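You operate a simulated robot arm through the tools that you are given. There is no shell and no other tool.

You are at the controls of a simulated robot arm. One attempt, no reset.

Task
Dry the tin of orris for sachets in a single run of the drying plate.
Fine: switch on, pick the ring whose degrees times the tin's share equal the grams on the board, run once, switch off and put the tin back on its rest. Set down upright: what you pick out.

The check looks at the end state, three seconds after you hand in, the way a careful person would. Anything else that was tipped, shoved, dropped, spilled or broken makes it a failure.

Robot
A 6-joint arm with a two-finger gripper, fixed in place. Base frame: the origin is on the floor under the middle of its stand, x ahead of it, y to its left, z up. Readings come in mm, degrees, newtons and seconds.
It reaches about 1572 mm from its shoulder. Its first joint turns from -166.0 to 166.0 degrees. Payload 2.45 kg.
Tool frame: the origin (TCP) lies between the finger pads and is the grasp point; the fingertips stand 20 mm ahead of it; z points along the fingers, y is the line along which they close. The gripper opens to 140 mm; its body begins 168 mm behind the TCP.
Orientation is told as [roll, pitch, yaw] about the base's x, y, z axes, in that order, counted from this pose: with the fingers straight down and closing along the base's y, the tool's x points along the base's -x, its y along +y and its z along -z.

Tools
- The arm moves only by the tool arm_command. Its argument "series" is a list of rows, each an object (a shift or turn left out is 0, a gripper value left out holds the last) with "angular": the turn, a rotation vector about the base's x, y, z in rad, a list of three; "travel": the shift along the base's x, y, z in m, a list of three; "hand": the opening, from 0 (shut) to 1 (fully open). In form: [{"angular": [ax, ay, az], "travel": [dx, dy, dz], "hand": hand}, ...]. A call has 1 to 20 rows; each row shifts and turns the commanded pose from where the row before left it. A row lasts 0.2 s, in which the tool goes at most 50 mm and 8.6 degrees; a call with a longer step from one row to the next is refused whole, and so is a gripper value outside its range. Where a pose cannot be reached the arm comes as near as it can. A force on the tool above 40 N (or 10 N above the force at the start of the call, whichever is more), or a blocked arm, ends the call early, and 0.2 s more pass. The fingers move at their own pace (about 45 mm/s each) and stop on an object; they squeeze with about 38 N. The grip force told is the motor's: it shows also when the fingers shut on nothing. Time passes only in rows, and 0.2 s behind the last, so rows that do not move let the fingers close. It gives the time, the measured TCP pose, the force on the tool (base axes), the opening and the grip force at its end, in the units of the frame above (readings bear some noise), with the torque about the TCP (base axes, N m) and any sound that the robot's microphone picked up.
- Cameras (640 x 400 px; columns grow to the right, rows downward): "scene" is fixed at [50.6, -651.3, 1428.6]; the picture's right is [0.44, -0.90, 0.00], its down [-0.35, -0.17, -0.92] and it looks along [0.83, 0.40, -0.39] (base axes); focal length 343 px, centre (320, 200). "wrist" rides on the gripper at [78, 11, -209] in the tool frame; the picture's right is [-0.14, 0.99, 0.00], its down [-0.92, -0.13, -0.37] and it looks along [-0.37, -0.05, 0.93] (tool axes); focal length 280 px, centre (320, 200). There is no depth. A picture from a camera that has moved, and an enlarged one, comes with that camera's place and axes in the base frame and with its lens.
- snapshot(camera): a new picture of that camera. No time passes.
- zoom(camera, box): a new picture of the part [left, top, right, bottom] of that camera's present view, enlarged. No time passes.
- sign_off(): hands the job in; it is judged then, once.

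Nothing tells you positions but the pictures and the camera data. Unless the task says otherwise, let go and move clear before handing in.

The tools are called after "Request:" by a JSON object that holds its "name" and its "arguments". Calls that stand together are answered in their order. arm_command: Moves the arm, as the interface text tells. Its arguments: {"type":"object","properties":{"series":{"type":"array"}},"required":["series"]} The other tools are called the same way: snapshot (camera) takes a picture; zoom (camera, box) takes an enlarged picture of a part of a camera's view; sign_off () hands the job in.

At the start:

```text
time_s: 0.0
ee_pos: [738.5, -351.8, 1201.4]
tool_rot: [0.0, 0.1, 0.0]
force: [-1.0, 0.0, -0.2]
wrist_torque: [-0.01, -0.05, 0.03]
opening: 139.9
grasp_force: 0.0
```

scene: 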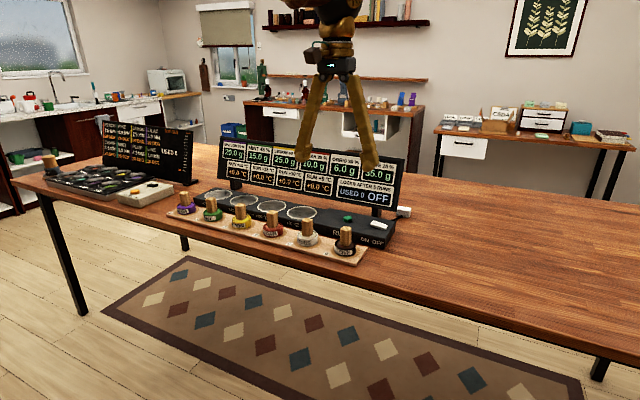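
wrist: 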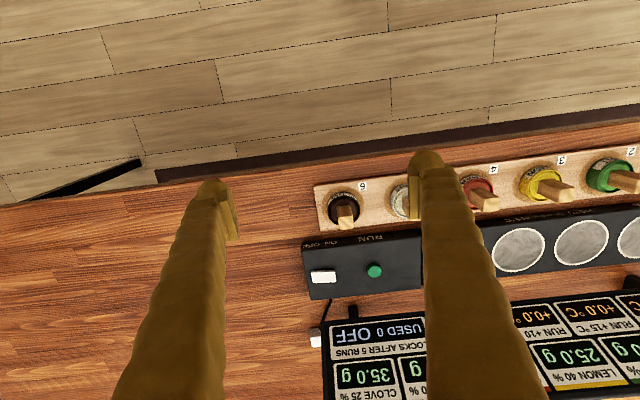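

I see a bench with a drying plate, a board with grams and six tins on a rest. I'll zoom in to read the board and the labels before I move.

Request:
{"name": "zoom", "arguments": {"camera": "scene", "box": [210, 130, 410, 255]}}

Request:
{"name": "zoom", "arguments": {"camera": "scene", "box": [160, 180, 400, 270]}}

Request:
{"name": "zoom", "arguments": {"camera": "scene", "box": [30, 105, 210, 215]}}

Request:
{"name": "zoom", "arguments": {"camera": "wrist", "box": [300, 130, 640, 400]}}

```text
3.20 times, centred on (310, 192) of scene
camera zoom: at [50.6, -651.3, 1428.6], right [0.44, -0.9, 0.0], down [-0.35, -0.17, -0.92], along [0.83, 0.4, -0.39], focal length 1098 px, centre (352, 224)
```

zoom: 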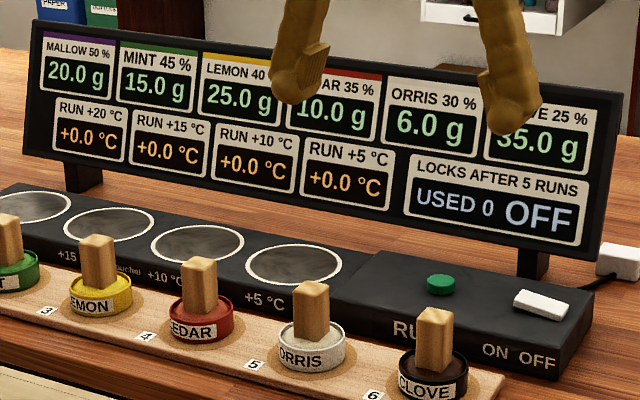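

```text
2.67 times, centred on (280, 225) of scene
camera zoom: at [50.6, -651.3, 1428.6], right [0.44, -0.9, 0.0], down [-0.35, -0.17, -0.92], along [0.83, 0.4, -0.39], focal length 915 px, centre (427, 133)
```

zoom: 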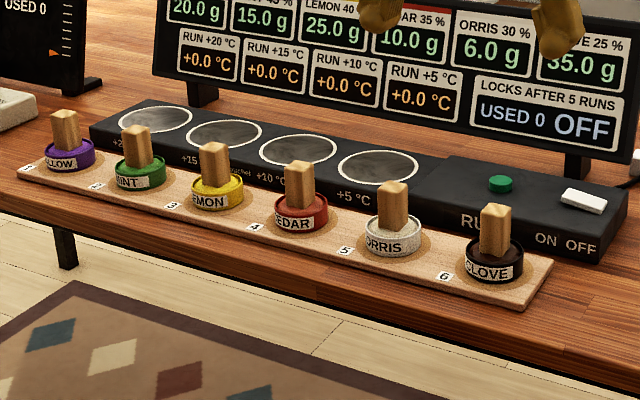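

```text
3.56 times, centred on (120, 160) of scene
camera zoom: at [50.6, -651.3, 1428.6], right [0.44, -0.9, 0.0], down [-0.35, -0.17, -0.92], along [0.83, 0.4, -0.39], focal length 1220 px, centre (1031, 342)
```

zoom: 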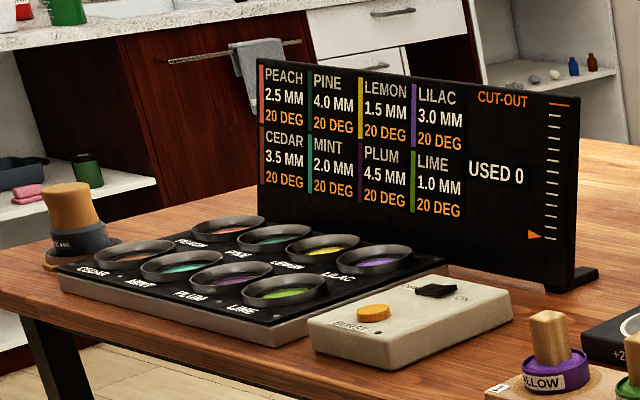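

```text
1.48 times, centred on (470, 265) of wrist
camera zoom: at [661.1, -343.0, 1410.2], right [0.14, 0.99, 0.0], down [0.92, -0.13, 0.37], along [0.37, -0.05, -0.93], focal length 415 px, centre (98, 104)
```

zoom: 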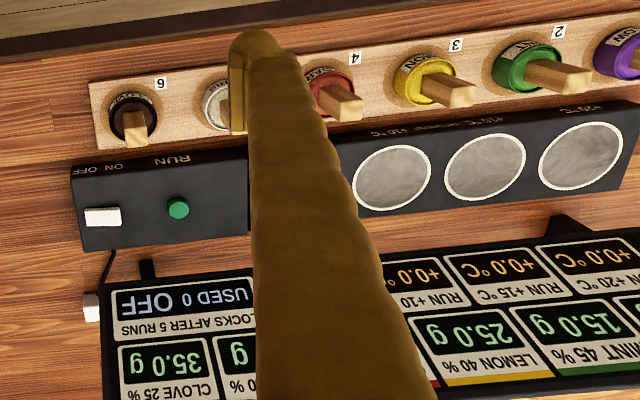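

The board shows ORRIS at 30 % and 6.0 g, so 6.0 / 0.30 means the +20 °C ring, the far-left one in the scene view. I'll shut the fingers and move the wrist camera for a closer look at the switch, button and tins.

Request:
{"name": "arm_command", "arguments": {"series": [{"travel": [0.04, -0.012, -0.012], "hand": 0}, {"travel": [0.04, -0.012, -0.012], "hand": 0}, {"travel": [0.04, -0.012, -0.012], "hand": 0}, {"travel": [0.04, -0.012, -0.014], "hand": 0}, {"hand": 0}, {"hand": 0}, {"hand": 0}, {"hand": 0}]}}

Request:
{"name": "snapshot", "arguments": {"camera": "wrist"}}

Request:
{"name": "snapshot", "arguments": {"camera": "scene"}}

```text
time_s: 1.8
ee_pos: [897.6, -399.1, 1152.3]
tool_rot: [0.0, 0.0, 0.0]
force: [1.0, 0.3, 0.3]
wrist_torque: [0.01, 0.0, -0.02]
opening: 0.0
grasp_force: 16.7
```

```text
taken
camera wrist: at [821.2, -390.0, 1359.7], right [0.14, 0.99, 0.0], down [0.92, -0.13, 0.37], along [0.36, -0.05, -0.93], focal length 280 px, centre (320, 200)
```

wrist: 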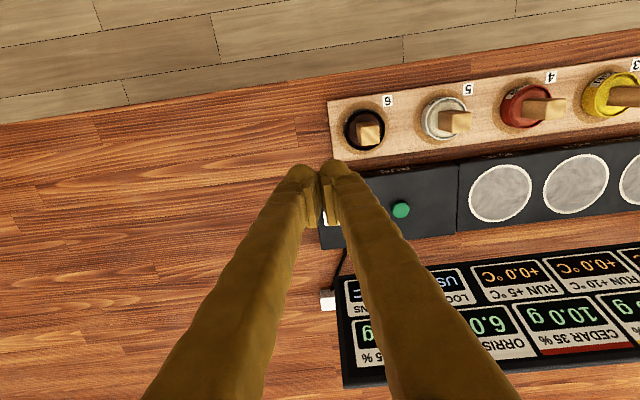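

```text
taken
```

scene: 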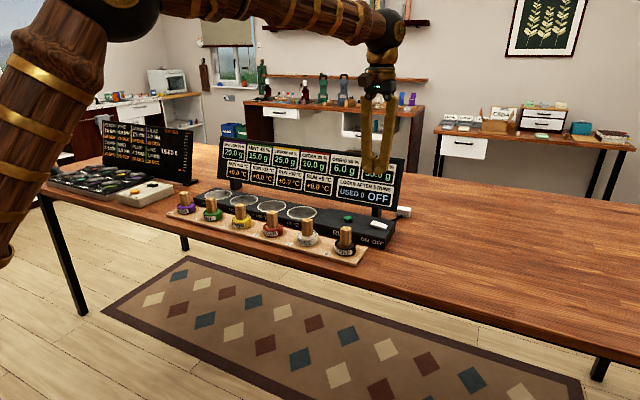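

The fingers are shut and the scene view is clear, so I'm zooming on the switch, the ring labels and the tin handles.

Request:
{"name": "zoom", "arguments": {"camera": "scene", "box": [330, 200, 410, 250]}}

Request:
{"name": "zoom", "arguments": {"camera": "scene", "box": [190, 180, 350, 250]}}

Request:
{"name": "zoom", "arguments": {"camera": "wrist", "box": [320, 60, 640, 260]}}

Request:
{"name": "zoom", "arguments": {"camera": "scene", "box": [260, 210, 380, 270]}}

```text
8.00 times, centred on (370, 225) of scene
camera zoom: at [50.6, -651.3, 1428.6], right [0.44, -0.9, 0.0], down [-0.35, -0.17, -0.92], along [0.83, 0.4, -0.39], focal length 2744 px, centre (-80, 0)
```

zoom: 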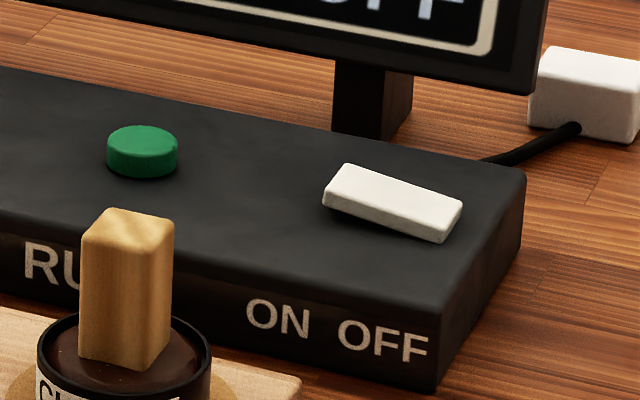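

```text
4.00 times, centred on (270, 215) of scene
camera zoom: at [50.6, -651.3, 1428.6], right [0.44, -0.9, 0.0], down [-0.35, -0.17, -0.92], along [0.83, 0.4, -0.39], focal length 1372 px, centre (520, 140)
```

zoom: 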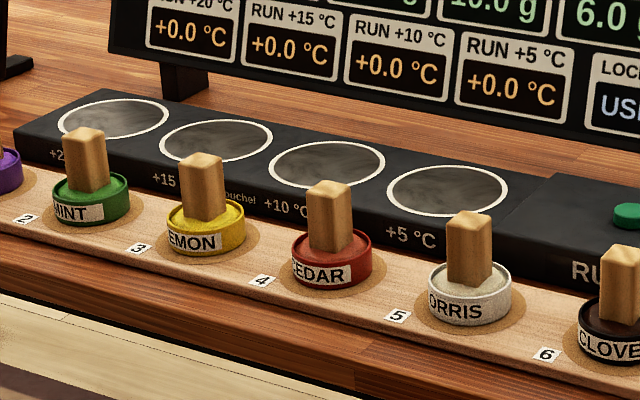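

```text
2.00 times, centred on (480, 160) of wrist
camera zoom: at [821.2, -390.0, 1359.7], right [0.14, 0.99, 0.0], down [0.92, -0.13, 0.37], along [0.36, -0.05, -0.93], focal length 561 px, centre (0, 280)
```

zoom: 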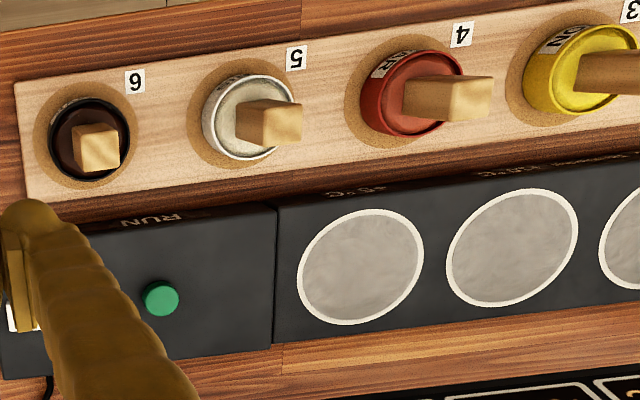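

```text
5.33 times, centred on (320, 240) of scene
camera zoom: at [50.6, -651.3, 1428.6], right [0.44, -0.9, 0.0], down [-0.35, -0.17, -0.92], along [0.83, 0.4, -0.39], focal length 1829 px, centre (320, -13)
```

zoom: 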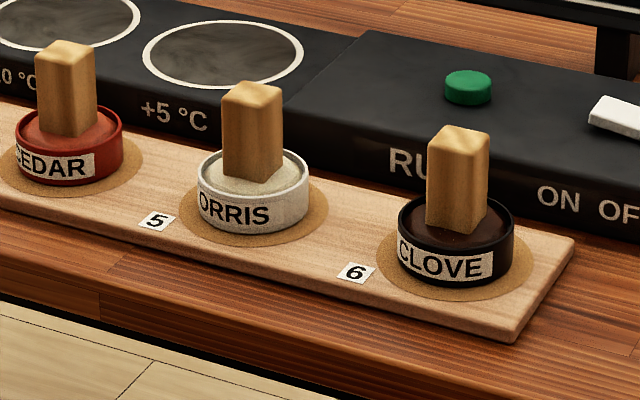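

The rocker sits with its OFF side (-y) down, near (1032, -392). I'm zooming closer on the orris handle and moving to see it from nearer.

Request:
{"name": "zoom", "arguments": {"camera": "wrist", "box": [400, 80, 500, 150]}}

Request:
{"name": "zoom", "arguments": {"camera": "scene", "box": [290, 220, 330, 250]}}

Request:
{"name": "zoom", "arguments": {"camera": "scene", "box": [195, 180, 275, 230]}}

```text
5.71 times, centred on (450, 115) of wrist
camera zoom: at [821.2, -390.0, 1359.7], right [0.14, 0.99, 0.0], down [0.92, -0.13, 0.37], along [0.36, -0.05, -0.93], focal length 1602 px, centre (-423, 686)
```

zoom: 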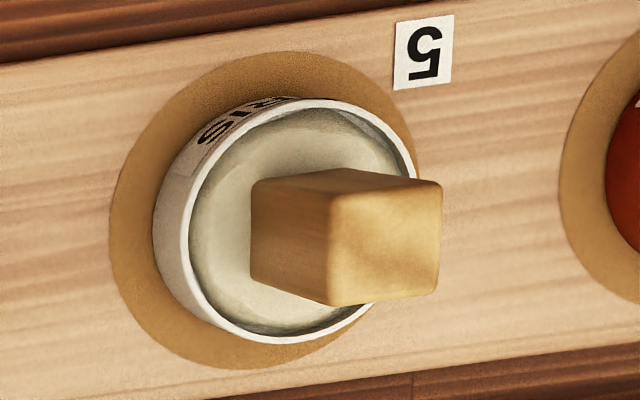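

```text
13.33 times, centred on (310, 235) of scene
camera zoom: at [50.6, -651.3, 1428.6], right [0.44, -0.9, 0.0], down [-0.35, -0.17, -0.92], along [0.83, 0.4, -0.39], focal length 4573 px, centre (453, -267)
```

zoom: 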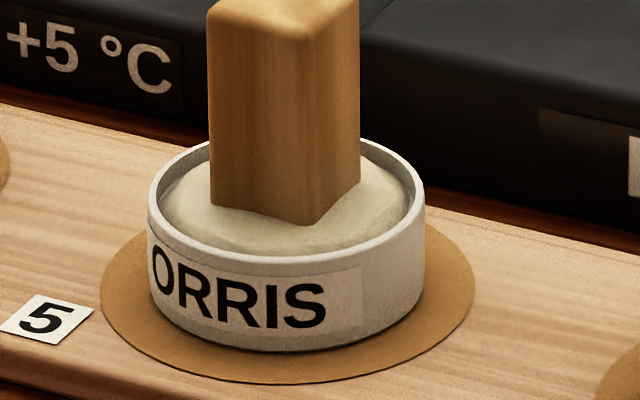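

```text
8.00 times, centred on (235, 205) of scene
camera zoom: at [50.6, -651.3, 1428.6], right [0.44, -0.9, 0.0], down [-0.35, -0.17, -0.92], along [0.83, 0.4, -0.39], focal length 2744 px, centre (1000, 160)
```

zoom: 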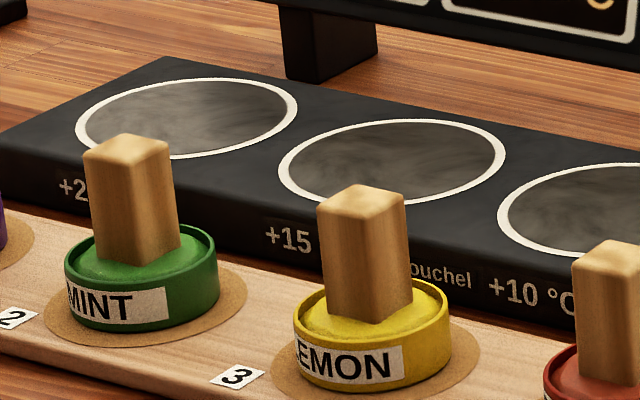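

I make the targets: rocker centre about (1032, -392), RUN button about (1032, -281, 917), orris handle top about (893, -202, 959), rest disc under it, and +20 ring about (1033, 278, 905). I'm moving the shut fingers above the rocker's ON half and will check the alignment there.

Request:
{"name": "arm_command", "arguments": {"series": [{"travel": [0.027, 0.0085, -0.026], "hand": 0}, {"travel": [0.027, 0.0085, -0.026], "hand": 0}, {"travel": [0.027, 0.0085, -0.026], "hand": 0}, {"travel": [0.027, 0.0085, -0.026], "hand": 0}, {"travel": [0.0265, 0.0085, -0.026], "hand": 0}, {"travel": [0, 0, -0.02]}, {"travel": [0, 0, -0.02]}, {}]}}

Request:
{"name": "zoom", "arguments": {"camera": "scene", "box": [330, 190, 410, 250]}}

Request:
{"name": "snapshot", "arguments": {"camera": "wrist"}}

```text
time_s: 3.6
ee_pos: [1032.5, -355.6, 981.1]
tool_rot: [0.0, 0.0, 0.0]
force: [-0.6, -0.4, -0.7]
wrist_torque: [0.03, -0.01, -0.01]
opening: 0.3
grasp_force: 29.7
```

```text
6.67 times, centred on (370, 220) of scene
camera zoom: at [50.6, -651.3, 1428.6], right [0.44, -0.9, 0.0], down [-0.35, -0.17, -0.92], along [0.83, 0.4, -0.39], focal length 2287 px, centre (-13, 67)
```

zoom: 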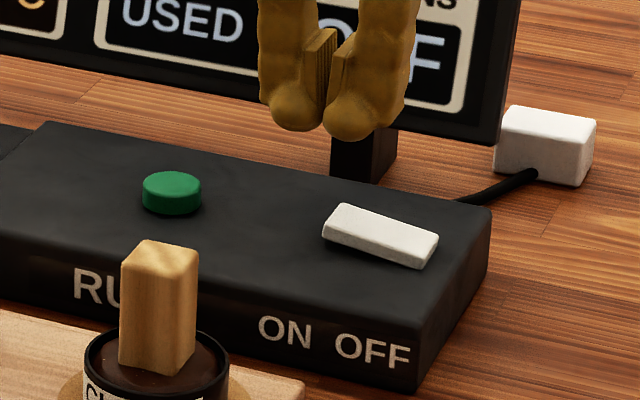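

```text
taken
camera wrist: at [956.0, -347.5, 1190.0], right [0.14, 0.99, 0.0], down [0.92, -0.13, 0.37], along [0.37, -0.05, -0.93], focal length 280 px, centre (320, 200)
```

wrist: 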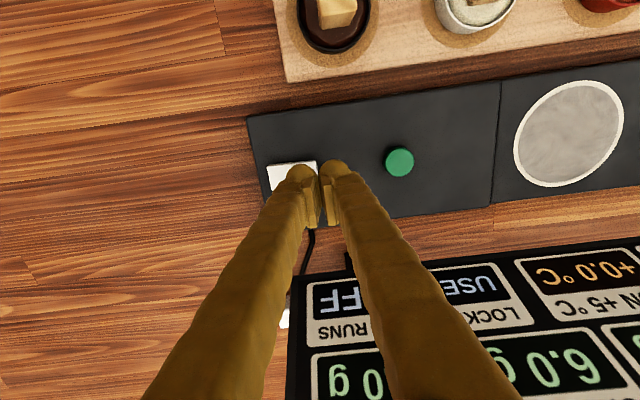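

The shut fingertips are above the ON half of the rocker. I'll shift 3 mm toward it and descend slowly, watching for a force or a click.

Request:
{"name": "arm_command", "arguments": {"series": [{"travel": [0, -0.003, -0.015], "hand": 0}, {"travel": [0, 0, -0.012]}, {"travel": [0, 0, -0.003]}, {"travel": [0, 0, -0.003]}, {"travel": [0, 0, -0.003]}, {}]}}

Request:
{"name": "zoom", "arguments": {"camera": "scene", "box": [330, 190, 410, 250]}}

```text
time_s: 5.0
ee_pos: [1032.8, -360.1, 946.0]
tool_rot: [0.0, 0.0, 0.0]
force: [1.2, -0.8, 0.3]
wrist_torque: [0.01, -0.03, -0.02]
opening: 0.0
grasp_force: 29.1
```

```text
6.67 times, centred on (370, 220) of scene
camera zoom: at [50.6, -651.3, 1428.6], right [0.44, -0.9, 0.0], down [-0.35, -0.17, -0.92], along [0.83, 0.4, -0.39], focal length 2287 px, centre (-13, 67)
```

zoom: 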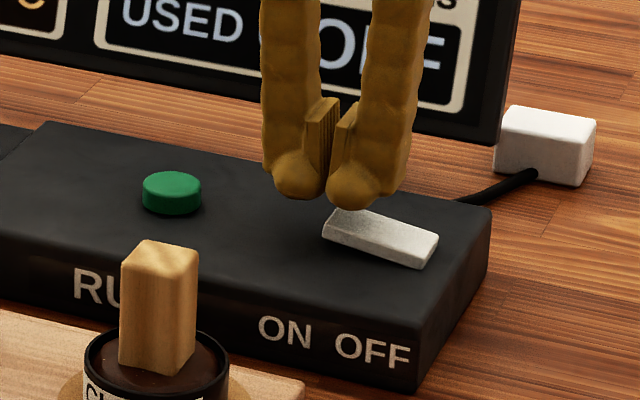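

The tip is just above the rocker's ON end. I'm going on in small steps.

Request:
{"name": "arm_command", "arguments": {"series": [{"travel": [0, 0, -0.003]}, {"travel": [0, 0, -0.003]}, {"travel": [0, 0, -0.003]}, {}]}}

Request:
{"name": "zoom", "arguments": {"camera": "scene", "box": [330, 180, 410, 240]}}

```text
time_s: 6.0
ee_pos: [1032.1, -358.7, 937.4]
tool_rot: [0.1, 0.1, 0.0]
force: [0.1, -0.4, -0.4]
wrist_torque: [-0.01, 0.0, 0.01]
opening: 0.0
grasp_force: 29.1
```

```text
6.67 times, centred on (370, 210) of scene
camera zoom: at [50.6, -651.3, 1428.6], right [0.44, -0.9, 0.0], down [-0.35, -0.17, -0.92], along [0.83, 0.4, -0.39], focal length 2287 px, centre (-13, 133)
```

zoom: 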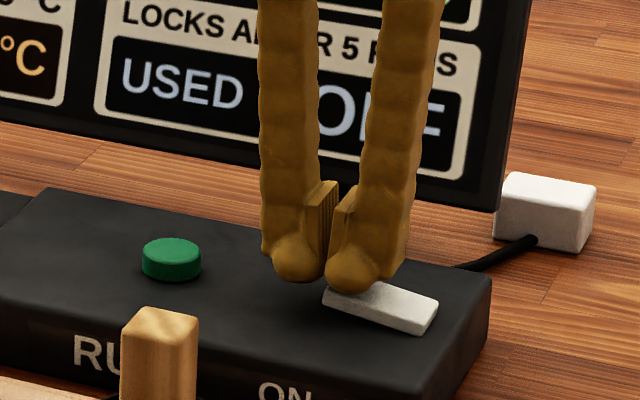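

There's no contact yet, so I continue down gently.

Request:
{"name": "arm_command", "arguments": {"series": [{"travel": [0, 0, -0.002]}, {"travel": [0, 0, -0.002]}, {"travel": [0, 0, -0.002]}, {}]}}

Request:
{"name": "zoom", "arguments": {"camera": "scene", "box": [330, 180, 410, 240]}}

```text
time_s: 7.0
ee_pos: [1032.0, -359.6, 930.5]
tool_rot: [0.0, 0.0, 0.0]
force: [0.5, 0.3, 0.4]
wrist_torque: [0.01, 0.01, 0.01]
opening: 0.0
grasp_force: 29.5
```

```text
6.67 times, centred on (370, 210) of scene
camera zoom: at [50.6, -651.3, 1428.6], right [0.44, -0.9, 0.0], down [-0.35, -0.17, -0.92], along [0.83, 0.4, -0.39], focal length 2287 px, centre (-13, 133)
```

zoom: 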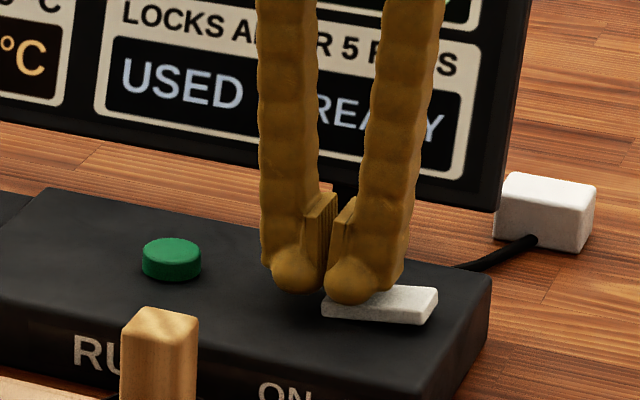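

The display now reads READY, so the dryer is on. I'm rising and moving above the orris handle with the fingers half open.

Request:
{"name": "arm_command", "arguments": {"series": [{"travel": [0, 0, 0.03]}, {"travel": [0, 0, 0.045]}, {"travel": [0, 0, 0.045], "hand": 0.5}, {"travel": [-0.028, 0.0315, 0.005], "hand": 0.5}, {"travel": [-0.028, 0.0315, 0.005]}, {"travel": [-0.028, 0.0315, 0.005]}, {"travel": [-0.028, 0.0315, 0.005]}, {"travel": [-0.027, 0.0315, 0.005]}, {}, {}]}}

Request:
{"name": "snapshot", "arguments": {"camera": "wrist"}}

Request:
{"name": "zoom", "arguments": {"camera": "scene", "box": [210, 130, 410, 255]}}

```text
time_s: 9.2
ee_pos: [894.3, -203.2, 1074.6]
tool_rot: [0.0, 0.0, 0.0]
force: [0.9, 0.2, 0.6]
wrist_torque: [-0.01, -0.01, 0.02]
opening: 69.9
grasp_force: 0.0
```

```text
taken
camera wrist: at [817.1, -194.0, 1283.7], right [0.14, 0.99, 0.0], down [0.92, -0.13, 0.37], along [0.36, -0.05, -0.93], focal length 280 px, centre (320, 200)
```

wrist: 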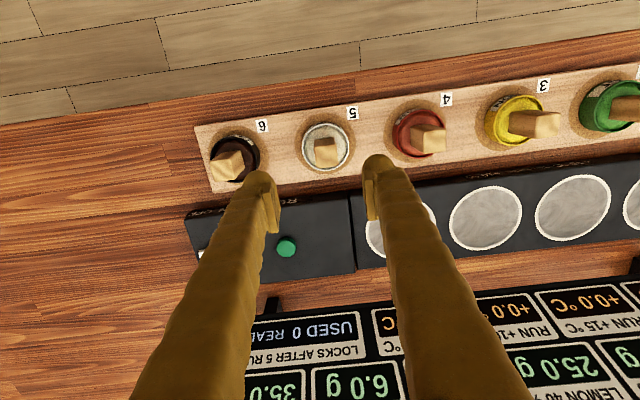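

```text
3.20 times, centred on (310, 192) of scene
camera zoom: at [50.6, -651.3, 1428.6], right [0.44, -0.9, 0.0], down [-0.35, -0.17, -0.92], along [0.83, 0.4, -0.39], focal length 1098 px, centre (352, 224)
```

zoom: 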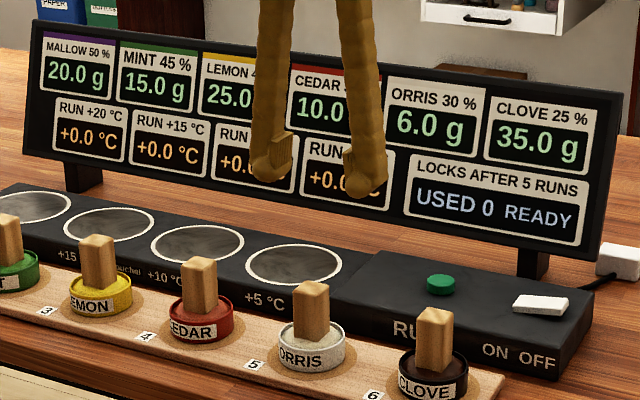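

I have a clear view of the orris tin between the fingers. I'm zooming to pin down its centre and rim height.

Request:
{"name": "zoom", "arguments": {"camera": "wrist", "box": [280, 105, 380, 185]}}

Request:
{"name": "zoom", "arguments": {"camera": "wrist", "box": [190, 60, 640, 280]}}

```text
5.00 times, centred on (330, 145) of wrist
camera zoom: at [817.1, -194.0, 1283.7], right [0.14, 0.99, 0.0], down [0.92, -0.13, 0.37], along [0.36, -0.05, -0.93], focal length 1402 px, centre (270, 475)
```

zoom: 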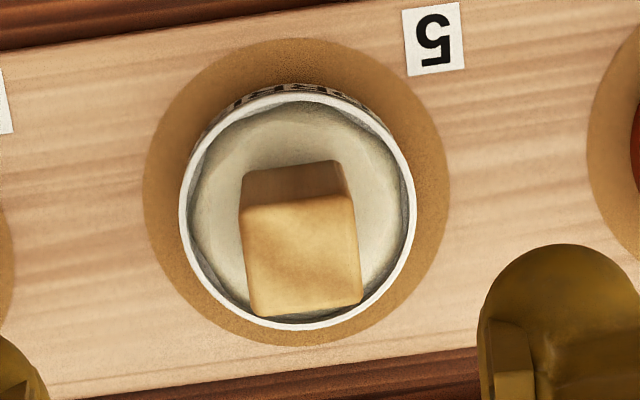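

```text
1.42 times, centred on (415, 170) of wrist
camera zoom: at [817.1, -194.0, 1283.7], right [0.14, 0.99, 0.0], down [0.92, -0.13, 0.37], along [0.36, -0.05, -0.93], focal length 399 px, centre (185, 243)
```

zoom: 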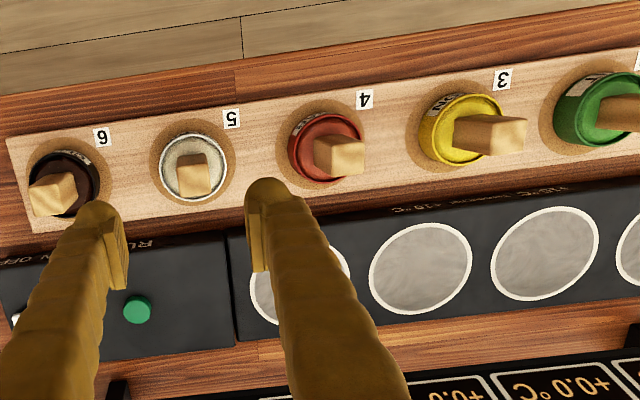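

The nearer view places the handle centre at about (891.7, -196.5). I'm shifting there, lowering to just above the handle and checking the centring.

Request:
{"name": "arm_command", "arguments": {"series": [{"travel": [-0.002, 0.0065, -0.02], "hand": 0.5}, {"travel": [0, 0, -0.035]}, {"travel": [0, 0, -0.03]}, {}]}}

Request:
{"name": "zoom", "arguments": {"camera": "wrist", "box": [220, 80, 420, 205]}}

Request:
{"name": "zoom", "arguments": {"camera": "scene", "box": [260, 190, 380, 265]}}

```text
time_s: 10.2
ee_pos: [892.3, -195.4, 990.4]
tool_rot: [0.1, 0.0, 0.1]
force: [0.1, -0.1, -0.2]
wrist_torque: [0.01, 0.01, -0.02]
opening: 70.0
grasp_force: 0.1
```

```text
3.20 times, centred on (320, 142) of wrist
camera zoom: at [815.5, -186.6, 1198.7], right [0.14, 0.99, 0.0], down [0.92, -0.13, 0.37], along [0.37, -0.05, -0.93], focal length 897 px, centre (320, 384)
```

zoom: 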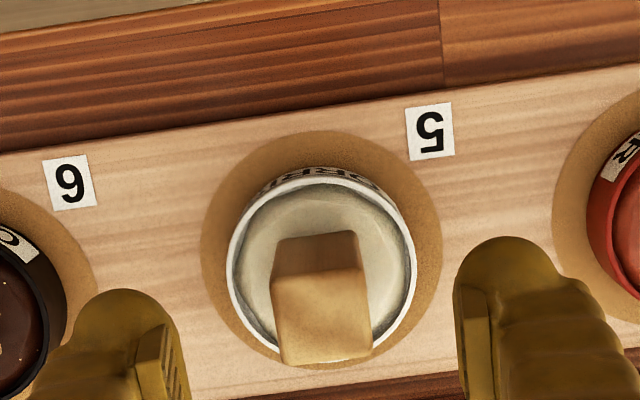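

```text
5.33 times, centred on (320, 228) of scene
camera zoom: at [50.6, -651.3, 1428.6], right [0.44, -0.9, 0.0], down [-0.35, -0.17, -0.92], along [0.83, 0.4, -0.39], focal length 1829 px, centre (320, 53)
```

zoom: 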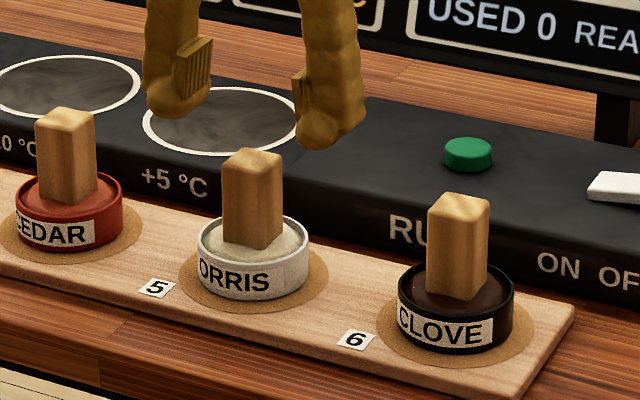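

The handle sits between the pads, about 2 mm nearer the robot. I'll correct that, go down to z about 940 and close.

Request:
{"name": "arm_command", "arguments": {"series": [{"travel": [-0.002, -0.0005, -0.02], "hand": 0.5}, {"travel": [0, 0, -0.02]}, {"travel": [0, 0, -0.01]}, {}]}}

Request:
{"name": "zoom", "arguments": {"camera": "wrist", "box": [220, 80, 420, 205]}}

Request:
{"name": "zoom", "arguments": {"camera": "scene", "box": [270, 205, 350, 255]}}

```text
time_s: 11.2
ee_pos: [889.1, -195.4, 939.8]
tool_rot: [0.0, 0.0, 0.0]
force: [0.1, 0.0, -0.9]
wrist_torque: [-0.03, -0.03, 0.02]
opening: 69.9
grasp_force: 0.1
```

```text
3.20 times, centred on (320, 142) of wrist
camera zoom: at [812.8, -187.5, 1148.8], right [0.14, 0.99, 0.0], down [0.92, -0.13, 0.37], along [0.36, -0.05, -0.93], focal length 897 px, centre (320, 384)
```

zoom: 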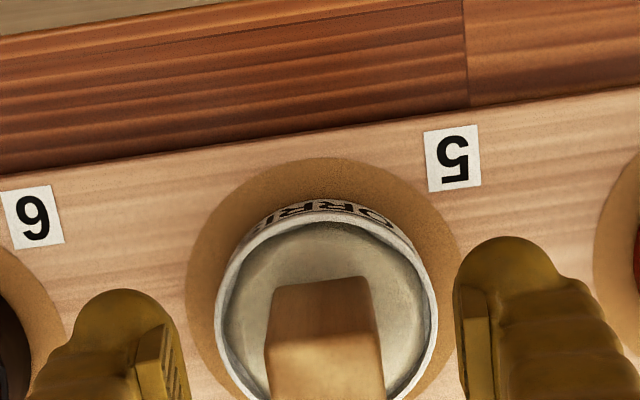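

```text
8.00 times, centred on (310, 230) of scene
camera zoom: at [50.6, -651.3, 1428.6], right [0.44, -0.9, 0.0], down [-0.35, -0.17, -0.92], along [0.83, 0.4, -0.39], focal length 2744 px, centre (400, -40)
```

zoom: 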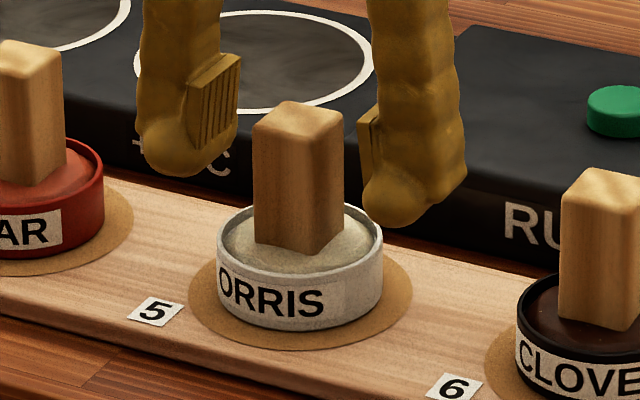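

Once I correct the scene camera's yaw rounding, the pads come out centred on the handle. I'm closing on it now.

Request:
{"name": "arm_command", "arguments": {"series": [{"hand": 0.1}, {"hand": 0.1}, {"hand": 0.1}, {"hand": 0.1}, {"hand": 0.1}]}}

Request:
{"name": "zoom", "arguments": {"camera": "wrist", "box": [220, 80, 420, 205]}}

Request:
{"name": "zoom", "arguments": {"camera": "scene", "box": [270, 205, 350, 255]}}

```text
time_s: 12.4
ee_pos: [890.2, -195.8, 940.4]
tool_rot: [0.0, 0.0, 0.0]
force: [-0.1, 0.4, -0.4]
wrist_torque: [0.0, -0.01, 0.06]
opening: 26.5
grasp_force: 37.4
```

```text
3.20 times, centred on (320, 142) of wrist
camera zoom: at [812.8, -187.5, 1148.9], right [0.14, 0.99, 0.0], down [0.92, -0.13, 0.37], along [0.36, -0.05, -0.93], focal length 897 px, centre (320, 384)
```

zoom: 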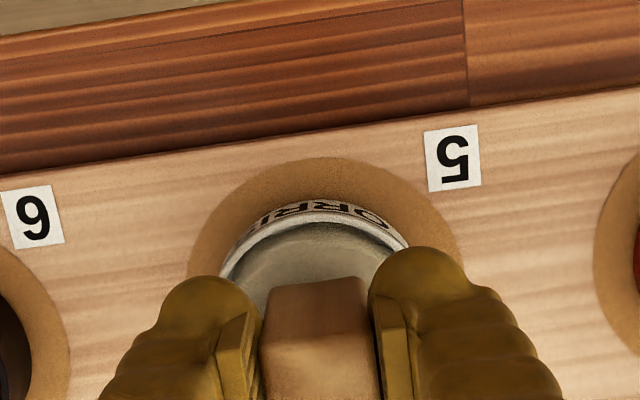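

```text
8.00 times, centred on (310, 230) of scene
camera zoom: at [50.6, -651.3, 1428.6], right [0.44, -0.9, 0.0], down [-0.35, -0.17, -0.92], along [0.83, 0.4, -0.39], focal length 2744 px, centre (400, -40)
```

zoom: 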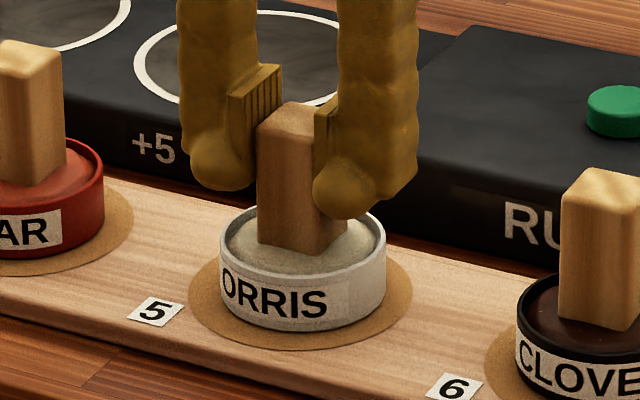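

The grip holds at 26.5 mm and 37 N. I'm lifting the tin straight up and carrying it over the plate, stopping short of the +20 ring to look.

Request:
{"name": "arm_command", "arguments": {"series": [{"travel": [0, 0, 0.01]}, {"travel": [0, 0, 0.02]}, {"travel": [0, 0, 0.035]}, {"travel": [0, 0, 0.035]}, {}]}}

Request:
{"name": "zoom", "arguments": {"camera": "scene", "box": [240, 170, 380, 260]}}

```text
time_s: 13.6
ee_pos: [890.3, -195.5, 1041.3]
tool_rot: [0.0, 0.0, 0.0]
force: [0.3, -0.2, -1.0]
wrist_torque: [0.0, -0.02, 0.01]
opening: 26.7
grasp_force: 37.9
```

```text
4.44 times, centred on (310, 215) of scene
camera zoom: at [50.6, -651.3, 1428.6], right [0.44, -0.9, 0.0], down [-0.35, -0.17, -0.92], along [0.83, 0.4, -0.39], focal length 1524 px, centre (364, 133)
```

zoom: 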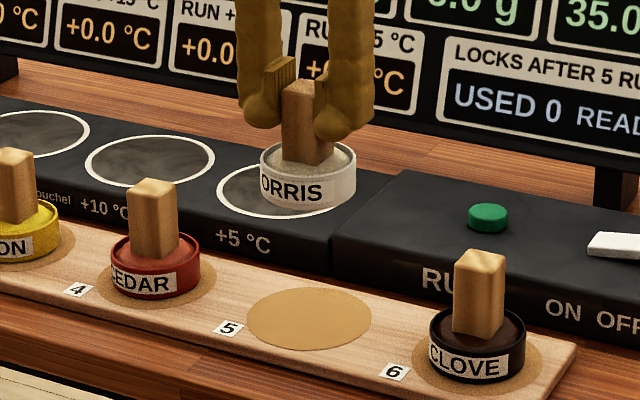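

The tin hangs upright. Next I move it over the plate line in x, then along +y, stopping before the +20 ring.

Request:
{"name": "arm_command", "arguments": {"series": [{"travel": [0.02, 0, 0.01]}, {"travel": [0.04, 0, 0.01]}, {"travel": [0.04, 0, 0]}, {"travel": [0.03, 0.01, 0]}, {"travel": [0.013, 0.03, 0]}, {"travel": [0, 0.04, 0]}, {"travel": [0, 0.04, 0]}, {"travel": [0, 0.04, 0]}, {"travel": [0, 0.04, 0]}, {"travel": [0, 0.04, 0]}, {"travel": [0, 0.04, 0]}, {"travel": [0, 0.04, 0]}, {"travel": [0, 0.02, 0]}, {}]}}

Request:
{"name": "snapshot", "arguments": {"camera": "wrist"}}

Request:
{"name": "snapshot", "arguments": {"camera": "scene"}}

```text
time_s: 16.6
ee_pos: [1032.8, 143.1, 1060.3]
tool_rot: [0.0, -0.1, 0.0]
force: [-0.6, 0.5, -1.2]
wrist_torque: [-0.02, 0.01, 0.0]
opening: 26.8
grasp_force: 38.2
```

```text
taken
camera wrist: at [955.5, 151.3, 1268.9], right [0.14, 0.99, 0.0], down [0.92, -0.13, 0.37], along [0.37, -0.05, -0.93], focal length 280 px, centre (320, 200)
```

wrist: 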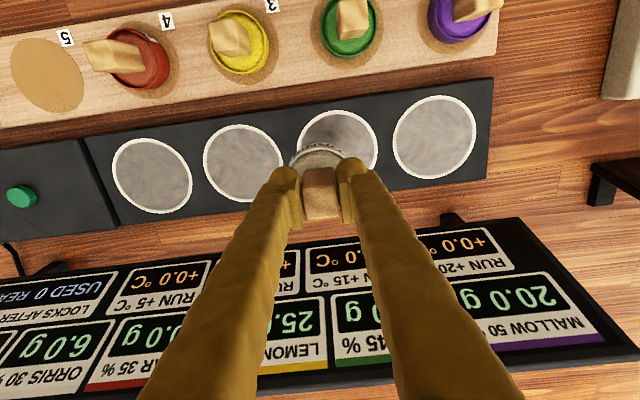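

```text
taken
```

scene: 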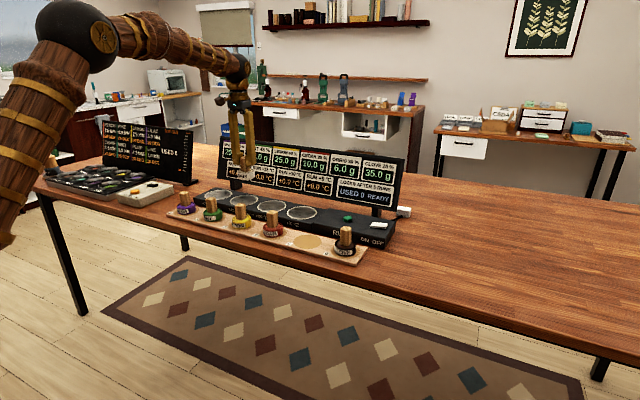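

The +20 ring comes out at about (1035, 288). I'm moving over it and lowering to about 10 mm above the plate.

Request:
{"name": "arm_command", "arguments": {"series": [{"travel": [0.002, 0.03, 0]}, {"travel": [0, 0.04, 0]}, {"travel": [0, 0.04, 0]}, {"travel": [0, 0.025, 0]}, {"travel": [0, 0.01, -0.02]}, {"travel": [0, 0, -0.03]}, {"travel": [0, 0, -0.025]}, {"travel": [0, 0, -0.01]}, {}]}}

Request:
{"name": "snapshot", "arguments": {"camera": "wrist"}}

Request:
{"name": "zoom", "arguments": {"camera": "scene", "box": [180, 150, 300, 230]}}

```text
time_s: 18.6
ee_pos: [1033.5, 288.4, 974.6]
tool_rot: [0.1, 0.0, -0.1]
force: [-0.4, 0.0, -1.1]
wrist_torque: [-0.01, -0.04, 0.03]
opening: 26.7
grasp_force: 38.4
```

```text
taken
camera wrist: at [957.6, 297.0, 1183.5], right [0.14, 0.99, 0.0], down [0.92, -0.13, 0.37], along [0.36, -0.05, -0.93], focal length 280 px, centre (320, 200)
```

wrist: 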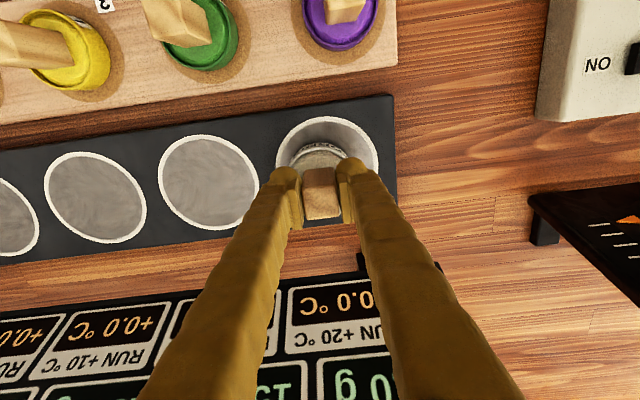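

```text
5.00 times, centred on (240, 190) of scene
camera zoom: at [50.6, -651.3, 1428.6], right [0.44, -0.9, 0.0], down [-0.35, -0.17, -0.92], along [0.83, 0.4, -0.39], focal length 1715 px, centre (720, 250)
```

zoom: 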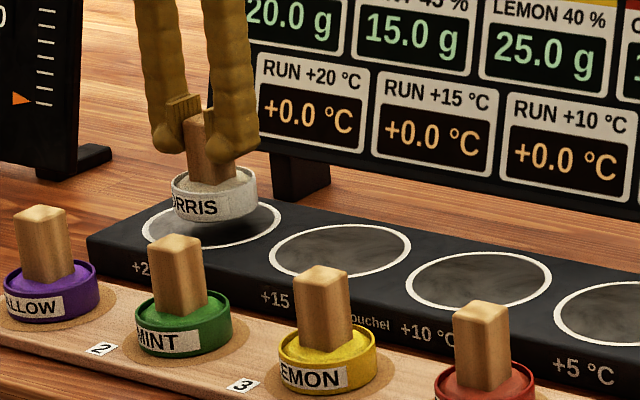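

The ring centre looks about 5 mm further in +y. I'll correct that and set the tin down slowly until it touches.

Request:
{"name": "arm_command", "arguments": {"series": [{"travel": [-0.002, 0.005, 0]}, {"travel": [0, 0, -0.004]}, {"travel": [0, 0, -0.002]}, {"travel": [0, 0, -0.002]}, {}]}}

Request:
{"name": "zoom", "arguments": {"camera": "scene", "box": [200, 160, 260, 200]}}

```text
time_s: 19.8
ee_pos: [1032.7, 293.8, 966.5]
tool_rot: [0.0, 0.0, 0.1]
force: [0.1, -0.4, -1.0]
wrist_torque: [0.04, -0.01, -0.01]
opening: 27.0
grasp_force: 38.2
```

```text
10.00 times, centred on (230, 180) of scene
camera zoom: at [50.6, -651.3, 1428.6], right [0.44, -0.9, 0.0], down [-0.35, -0.17, -0.92], along [0.83, 0.4, -0.39], focal length 3430 px, centre (1220, 400)
```

zoom: 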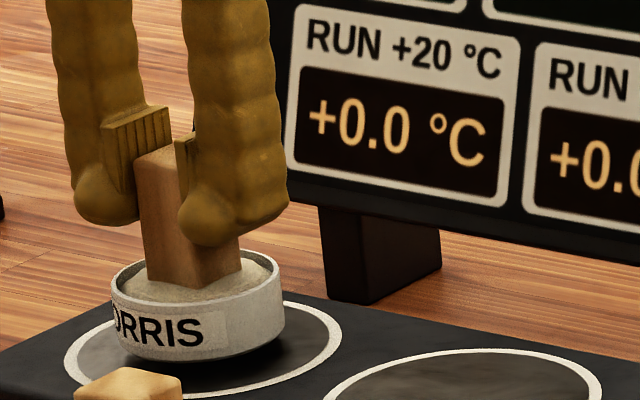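

The tin is still a few millimetres up and well centred in the ring. I'm continuing down gently.

Request:
{"name": "arm_command", "arguments": {"series": [{"travel": [0, 0, -0.0015]}, {"travel": [0, 0, -0.0015]}, {}]}}

```text
time_s: 20.6
ee_pos: [1031.8, 292.8, 963.8]
tool_rot: [0.0, 0.0, 0.0]
force: [-0.3, -0.2, -1.6]
wrist_torque: [0.0, -0.05, 0.01]
opening: 26.7
grasp_force: 37.5
```

Request:
{"name": "arm_command", "arguments": {"series": [{"travel": [0, 0, -0.001]}, {"travel": [0, 0, -0.001]}, {}]}}

Request:
{"name": "zoom", "arguments": {"camera": "scene", "box": [200, 160, 260, 200]}}

```text
time_s: 21.4
ee_pos: [1032.4, 293.9, 962.4]
tool_rot: [0.0, 0.0, -0.1]
force: [0.2, 0.2, -1.8]
wrist_torque: [-0.01, -0.01, -0.04]
opening: 26.8
grasp_force: 38.0
```

```text
10.00 times, centred on (230, 180) of scene
camera zoom: at [50.6, -651.3, 1428.6], right [0.44, -0.9, 0.0], down [-0.35, -0.17, -0.92], along [0.83, 0.4, -0.39], focal length 3430 px, centre (1220, 400)
```

zoom: 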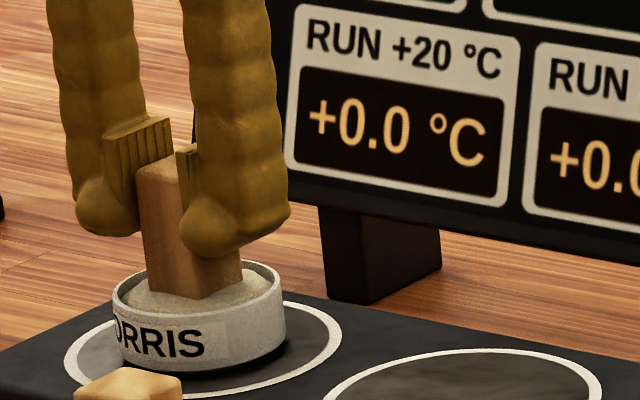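

There's no contact force yet, so I keep lowering in 1 mm steps.

Request:
{"name": "arm_command", "arguments": {"series": [{"travel": [0, 0, -0.001]}, {"travel": [0, 0, -0.001]}, {}]}}

Request:
{"name": "zoom", "arguments": {"camera": "scene", "box": [205, 175, 245, 205]}}

```text
time_s: 22.2
ee_pos: [1031.7, 293.1, 959.9]
tool_rot: [0.0, 0.0, 0.0]
force: [0.0, -0.5, -0.8]
wrist_torque: [-0.01, 0.0, 0.0]
opening: 26.6
grasp_force: 38.2
```

```text
13.33 times, centred on (225, 190) of scene
camera zoom: at [50.6, -651.3, 1428.6], right [0.44, -0.9, 0.0], down [-0.35, -0.17, -0.92], along [0.83, 0.4, -0.39], focal length 4573 px, centre (1587, 333)
```

zoom: 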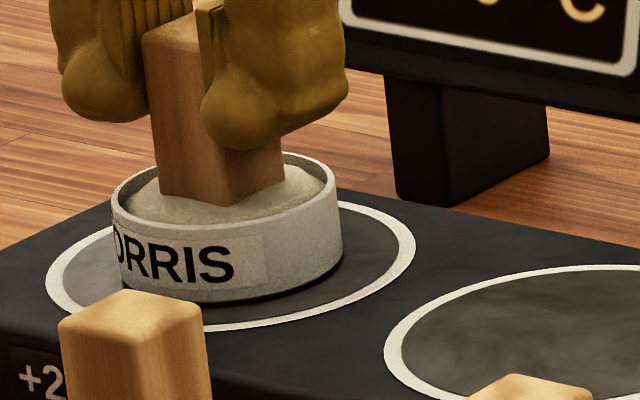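

Request:
{"name": "arm_command", "arguments": {"series": [{"travel": [0, 0, -0.001]}, {}]}}

```text
time_s: 22.8
ee_pos: [1032.0, 293.1, 960.3]
tool_rot: [0.0, 0.0, -0.1]
force: [-0.6, -1.4, 7.7]
wrist_torque: [-0.05, 0.09, -0.02]
opening: 26.5
grasp_force: 38.2
```

The contact force shows 7.7 N, so the tin is standing on the plate. I'm easing the pressure, opening and rising clear.

Request:
{"name": "arm_command", "arguments": {"series": [{"travel": [0, 0, 0.0005]}, {"hand": 0.5}, {"hand": 0.5}, {"hand": 0.5}, {"hand": 0.5}, {"travel": [0, 0, 0.01]}, {"travel": [0, 0, 0.03]}, {"travel": [0, 0, 0.04]}, {"travel": [0, 0, 0.04]}, {}]}}

Request:
{"name": "snapshot", "arguments": {"camera": "wrist"}}

Request:
{"name": "zoom", "arguments": {"camera": "scene", "box": [180, 150, 300, 230]}}

```text
time_s: 25.0
ee_pos: [1032.5, 295.2, 1083.1]
tool_rot: [0.0, 0.0, 0.0]
force: [-0.2, 0.0, 0.2]
wrist_torque: [0.03, -0.01, -0.01]
opening: 70.1
grasp_force: 0.1
```

```text
taken
camera wrist: at [956.2, 302.8, 1290.4], right [0.14, 0.99, 0.0], down [0.92, -0.13, 0.37], along [0.37, -0.05, -0.93], focal length 280 px, centre (320, 200)
```

wrist: 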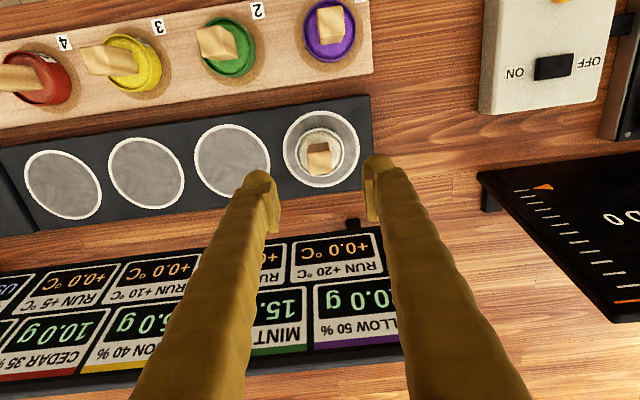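

```text
5.00 times, centred on (240, 190) of scene
camera zoom: at [50.6, -651.3, 1428.6], right [0.44, -0.9, 0.0], down [-0.35, -0.17, -0.92], along [0.83, 0.4, -0.39], focal length 1715 px, centre (720, 250)
```

zoom: 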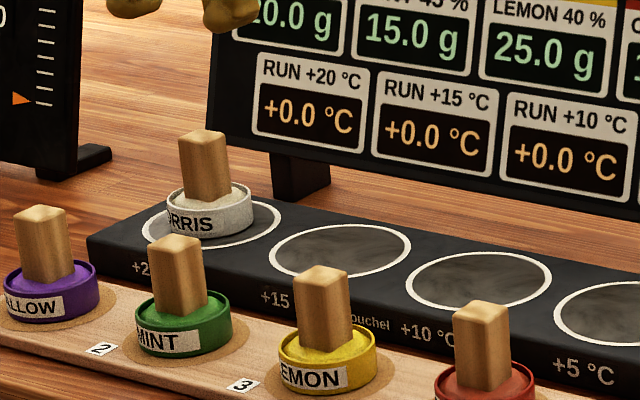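

The orris tin stands on the +20 ring and the board still reads USED 0 READY. I'm shutting the fingers and moving over to the RUN button.

Request:
{"name": "arm_command", "arguments": {"series": [{"travel": [0, -0.03, 0.01], "hand": 0}, {"travel": [0, -0.045, 0], "hand": 0}, {"travel": [0, -0.045, 0]}, {"travel": [0, -0.045, 0]}, {"travel": [0, -0.045, 0]}, {"travel": [0, -0.045, 0]}, {"travel": [0, -0.045, 0]}, {"travel": [0, -0.045, 0]}, {"travel": [0, -0.045, 0]}, {"travel": [0, -0.045, 0]}, {"travel": [0, -0.045, 0]}, {"travel": [0, -0.045, -0.02]}, {"travel": [0, -0.035, -0.04]}, {"travel": [0, 0, -0.04]}, {}]}}

Request:
{"name": "snapshot", "arguments": {"camera": "wrist"}}

Request:
{"name": "zoom", "arguments": {"camera": "scene", "box": [310, 180, 390, 240]}}

```text
refused: row 13 steps farther than a row can; nothing moved
```

```text
taken
camera wrist: at [956.2, 302.8, 1290.4], right [0.14, 0.99, 0.0], down [0.92, -0.13, 0.37], along [0.37, -0.05, -0.93], focal length 280 px, centre (320, 200)
```

wrist: 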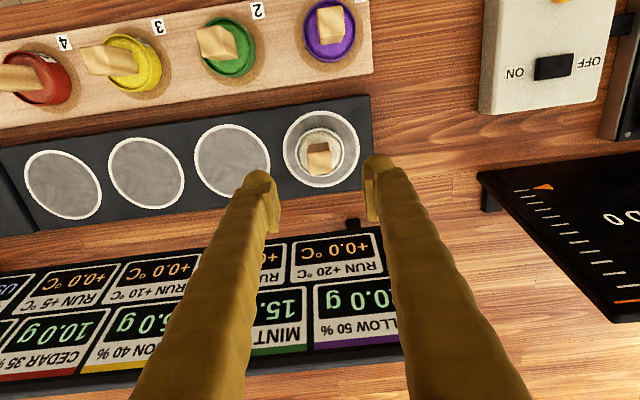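

```text
6.67 times, centred on (350, 210) of scene
camera zoom: at [50.6, -651.3, 1428.6], right [0.44, -0.9, 0.0], down [-0.35, -0.17, -0.92], along [0.83, 0.4, -0.39], focal length 2287 px, centre (120, 133)
```

zoom: 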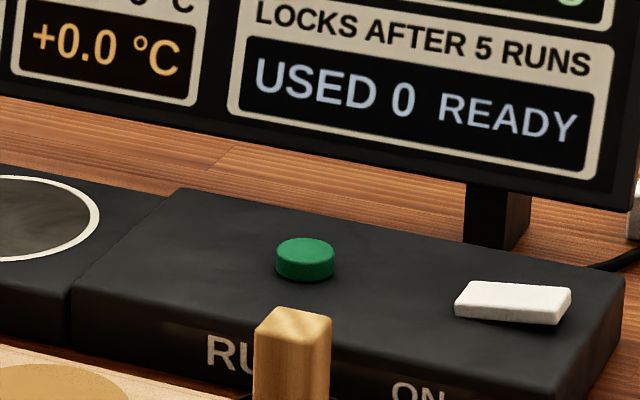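

That call was refused because one row stepped too far, and nothing moved. I'm resending it with shorter steps.

Request:
{"name": "arm_command", "arguments": {"series": [{"travel": [0, -0.03, 0.01], "hand": 0}, {"travel": [0, -0.045, 0], "hand": 0}, {"travel": [0, -0.045, 0]}, {"travel": [0, -0.045, 0]}, {"travel": [0, -0.045, 0]}, {"travel": [0, -0.045, 0]}, {"travel": [0, -0.045, 0]}, {"travel": [0, -0.045, 0]}, {"travel": [0, -0.045, 0]}, {"travel": [0, -0.045, 0]}, {"travel": [0, -0.045, 0]}, {"travel": [0, -0.045, 0]}, {"travel": [0, -0.035, 0]}, {"travel": [0, 0, -0.04]}, {"travel": [0, 0, -0.04]}, {}]}}

Request:
{"name": "snapshot", "arguments": {"camera": "wrist"}}

Request:
{"name": "zoom", "arguments": {"camera": "scene", "box": [310, 180, 390, 240]}}

```text
time_s: 28.4
ee_pos: [1031.9, -265.7, 1010.3]
tool_rot: [0.0, 0.1, 0.0]
force: [-0.4, -0.8, -0.5]
wrist_torque: [-0.01, -0.03, -0.01]
opening: 0.0
grasp_force: 29.2
```

```text
taken
camera wrist: at [955.4, -257.8, 1218.7], right [0.14, 0.99, 0.0], down [0.92, -0.13, 0.37], along [0.37, -0.05, -0.93], focal length 280 px, centre (320, 200)
```

wrist: 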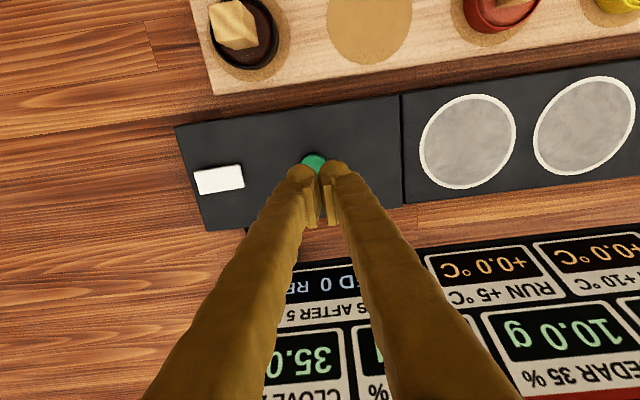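

```text
6.67 times, centred on (350, 210) of scene
camera zoom: at [50.6, -651.3, 1428.6], right [0.44, -0.9, 0.0], down [-0.35, -0.17, -0.92], along [0.83, 0.4, -0.39], focal length 2287 px, centre (120, 133)
```

zoom: 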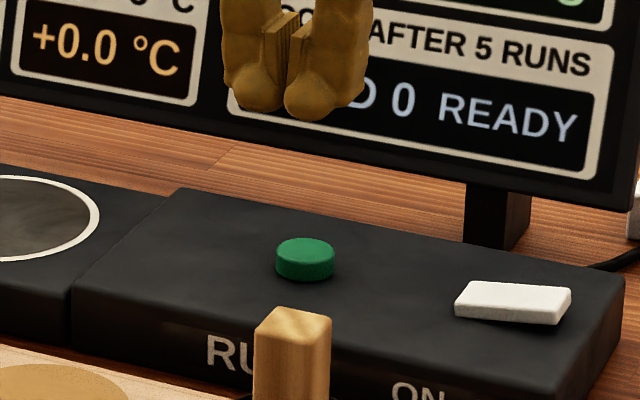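

I'm zooming on the button under the fingertips to fine-tune.

Request:
{"name": "zoom", "arguments": {"camera": "wrist", "box": [270, 130, 370, 200]}}

```text
5.71 times, centred on (320, 165) of wrist
camera zoom: at [955.4, -257.8, 1218.7], right [0.14, 0.99, 0.0], down [0.92, -0.13, 0.37], along [0.37, -0.05, -0.93], focal length 1602 px, centre (320, 400)
```

zoom: 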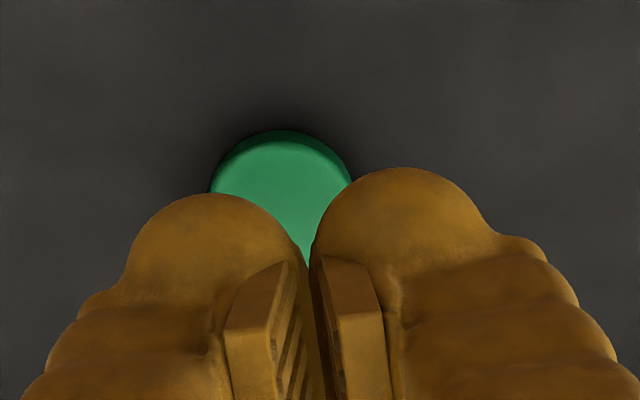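

The button centre is about (1032, -275), and the fingertip's round end sits about 12 mm nearer the robot than the TCP. I'll shift +9 mm in x and +5 mm in y and descend to just above it.

Request:
{"name": "arm_command", "arguments": {"series": [{"travel": [0.009, 0.005, 0], "hand": 0}, {"travel": [0, 0, -0.03]}, {"travel": [0, 0, -0.03]}, {}]}}

Request:
{"name": "zoom", "arguments": {"camera": "scene", "box": [310, 180, 390, 240]}}

Request:
{"name": "zoom", "arguments": {"camera": "wrist", "box": [270, 130, 370, 200]}}

```text
time_s: 29.4
ee_pos: [1041.4, -261.5, 949.4]
tool_rot: [0.0, 0.1, 0.1]
force: [0.9, 0.0, -0.2]
wrist_torque: [-0.01, -0.02, 0.0]
opening: 0.0
grasp_force: 29.1
```

```text
6.67 times, centred on (350, 210) of scene
camera zoom: at [50.6, -651.3, 1428.6], right [0.44, -0.9, 0.0], down [-0.35, -0.17, -0.92], along [0.83, 0.4, -0.39], focal length 2287 px, centre (120, 133)
```

zoom: 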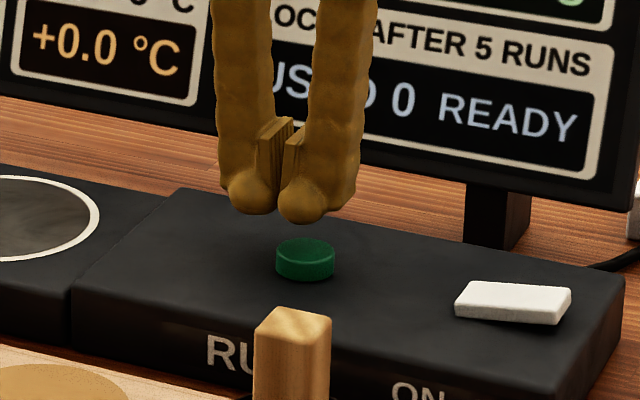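

```text
5.71 times, centred on (320, 165) of wrist
camera zoom: at [963.9, -252.9, 1158.2], right [0.14, 0.99, 0.0], down [0.92, -0.13, 0.37], along [0.36, -0.05, -0.93], focal length 1602 px, centre (320, 400)
```

zoom: 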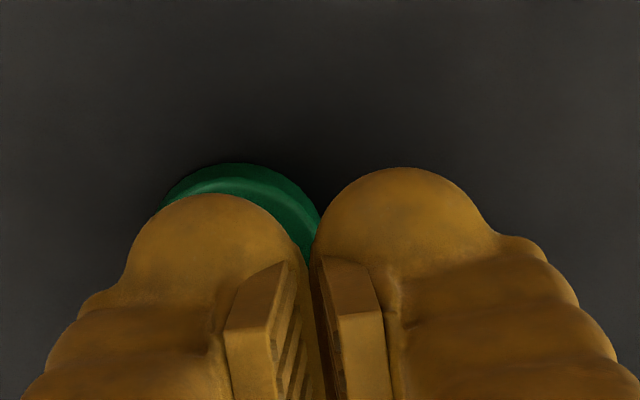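

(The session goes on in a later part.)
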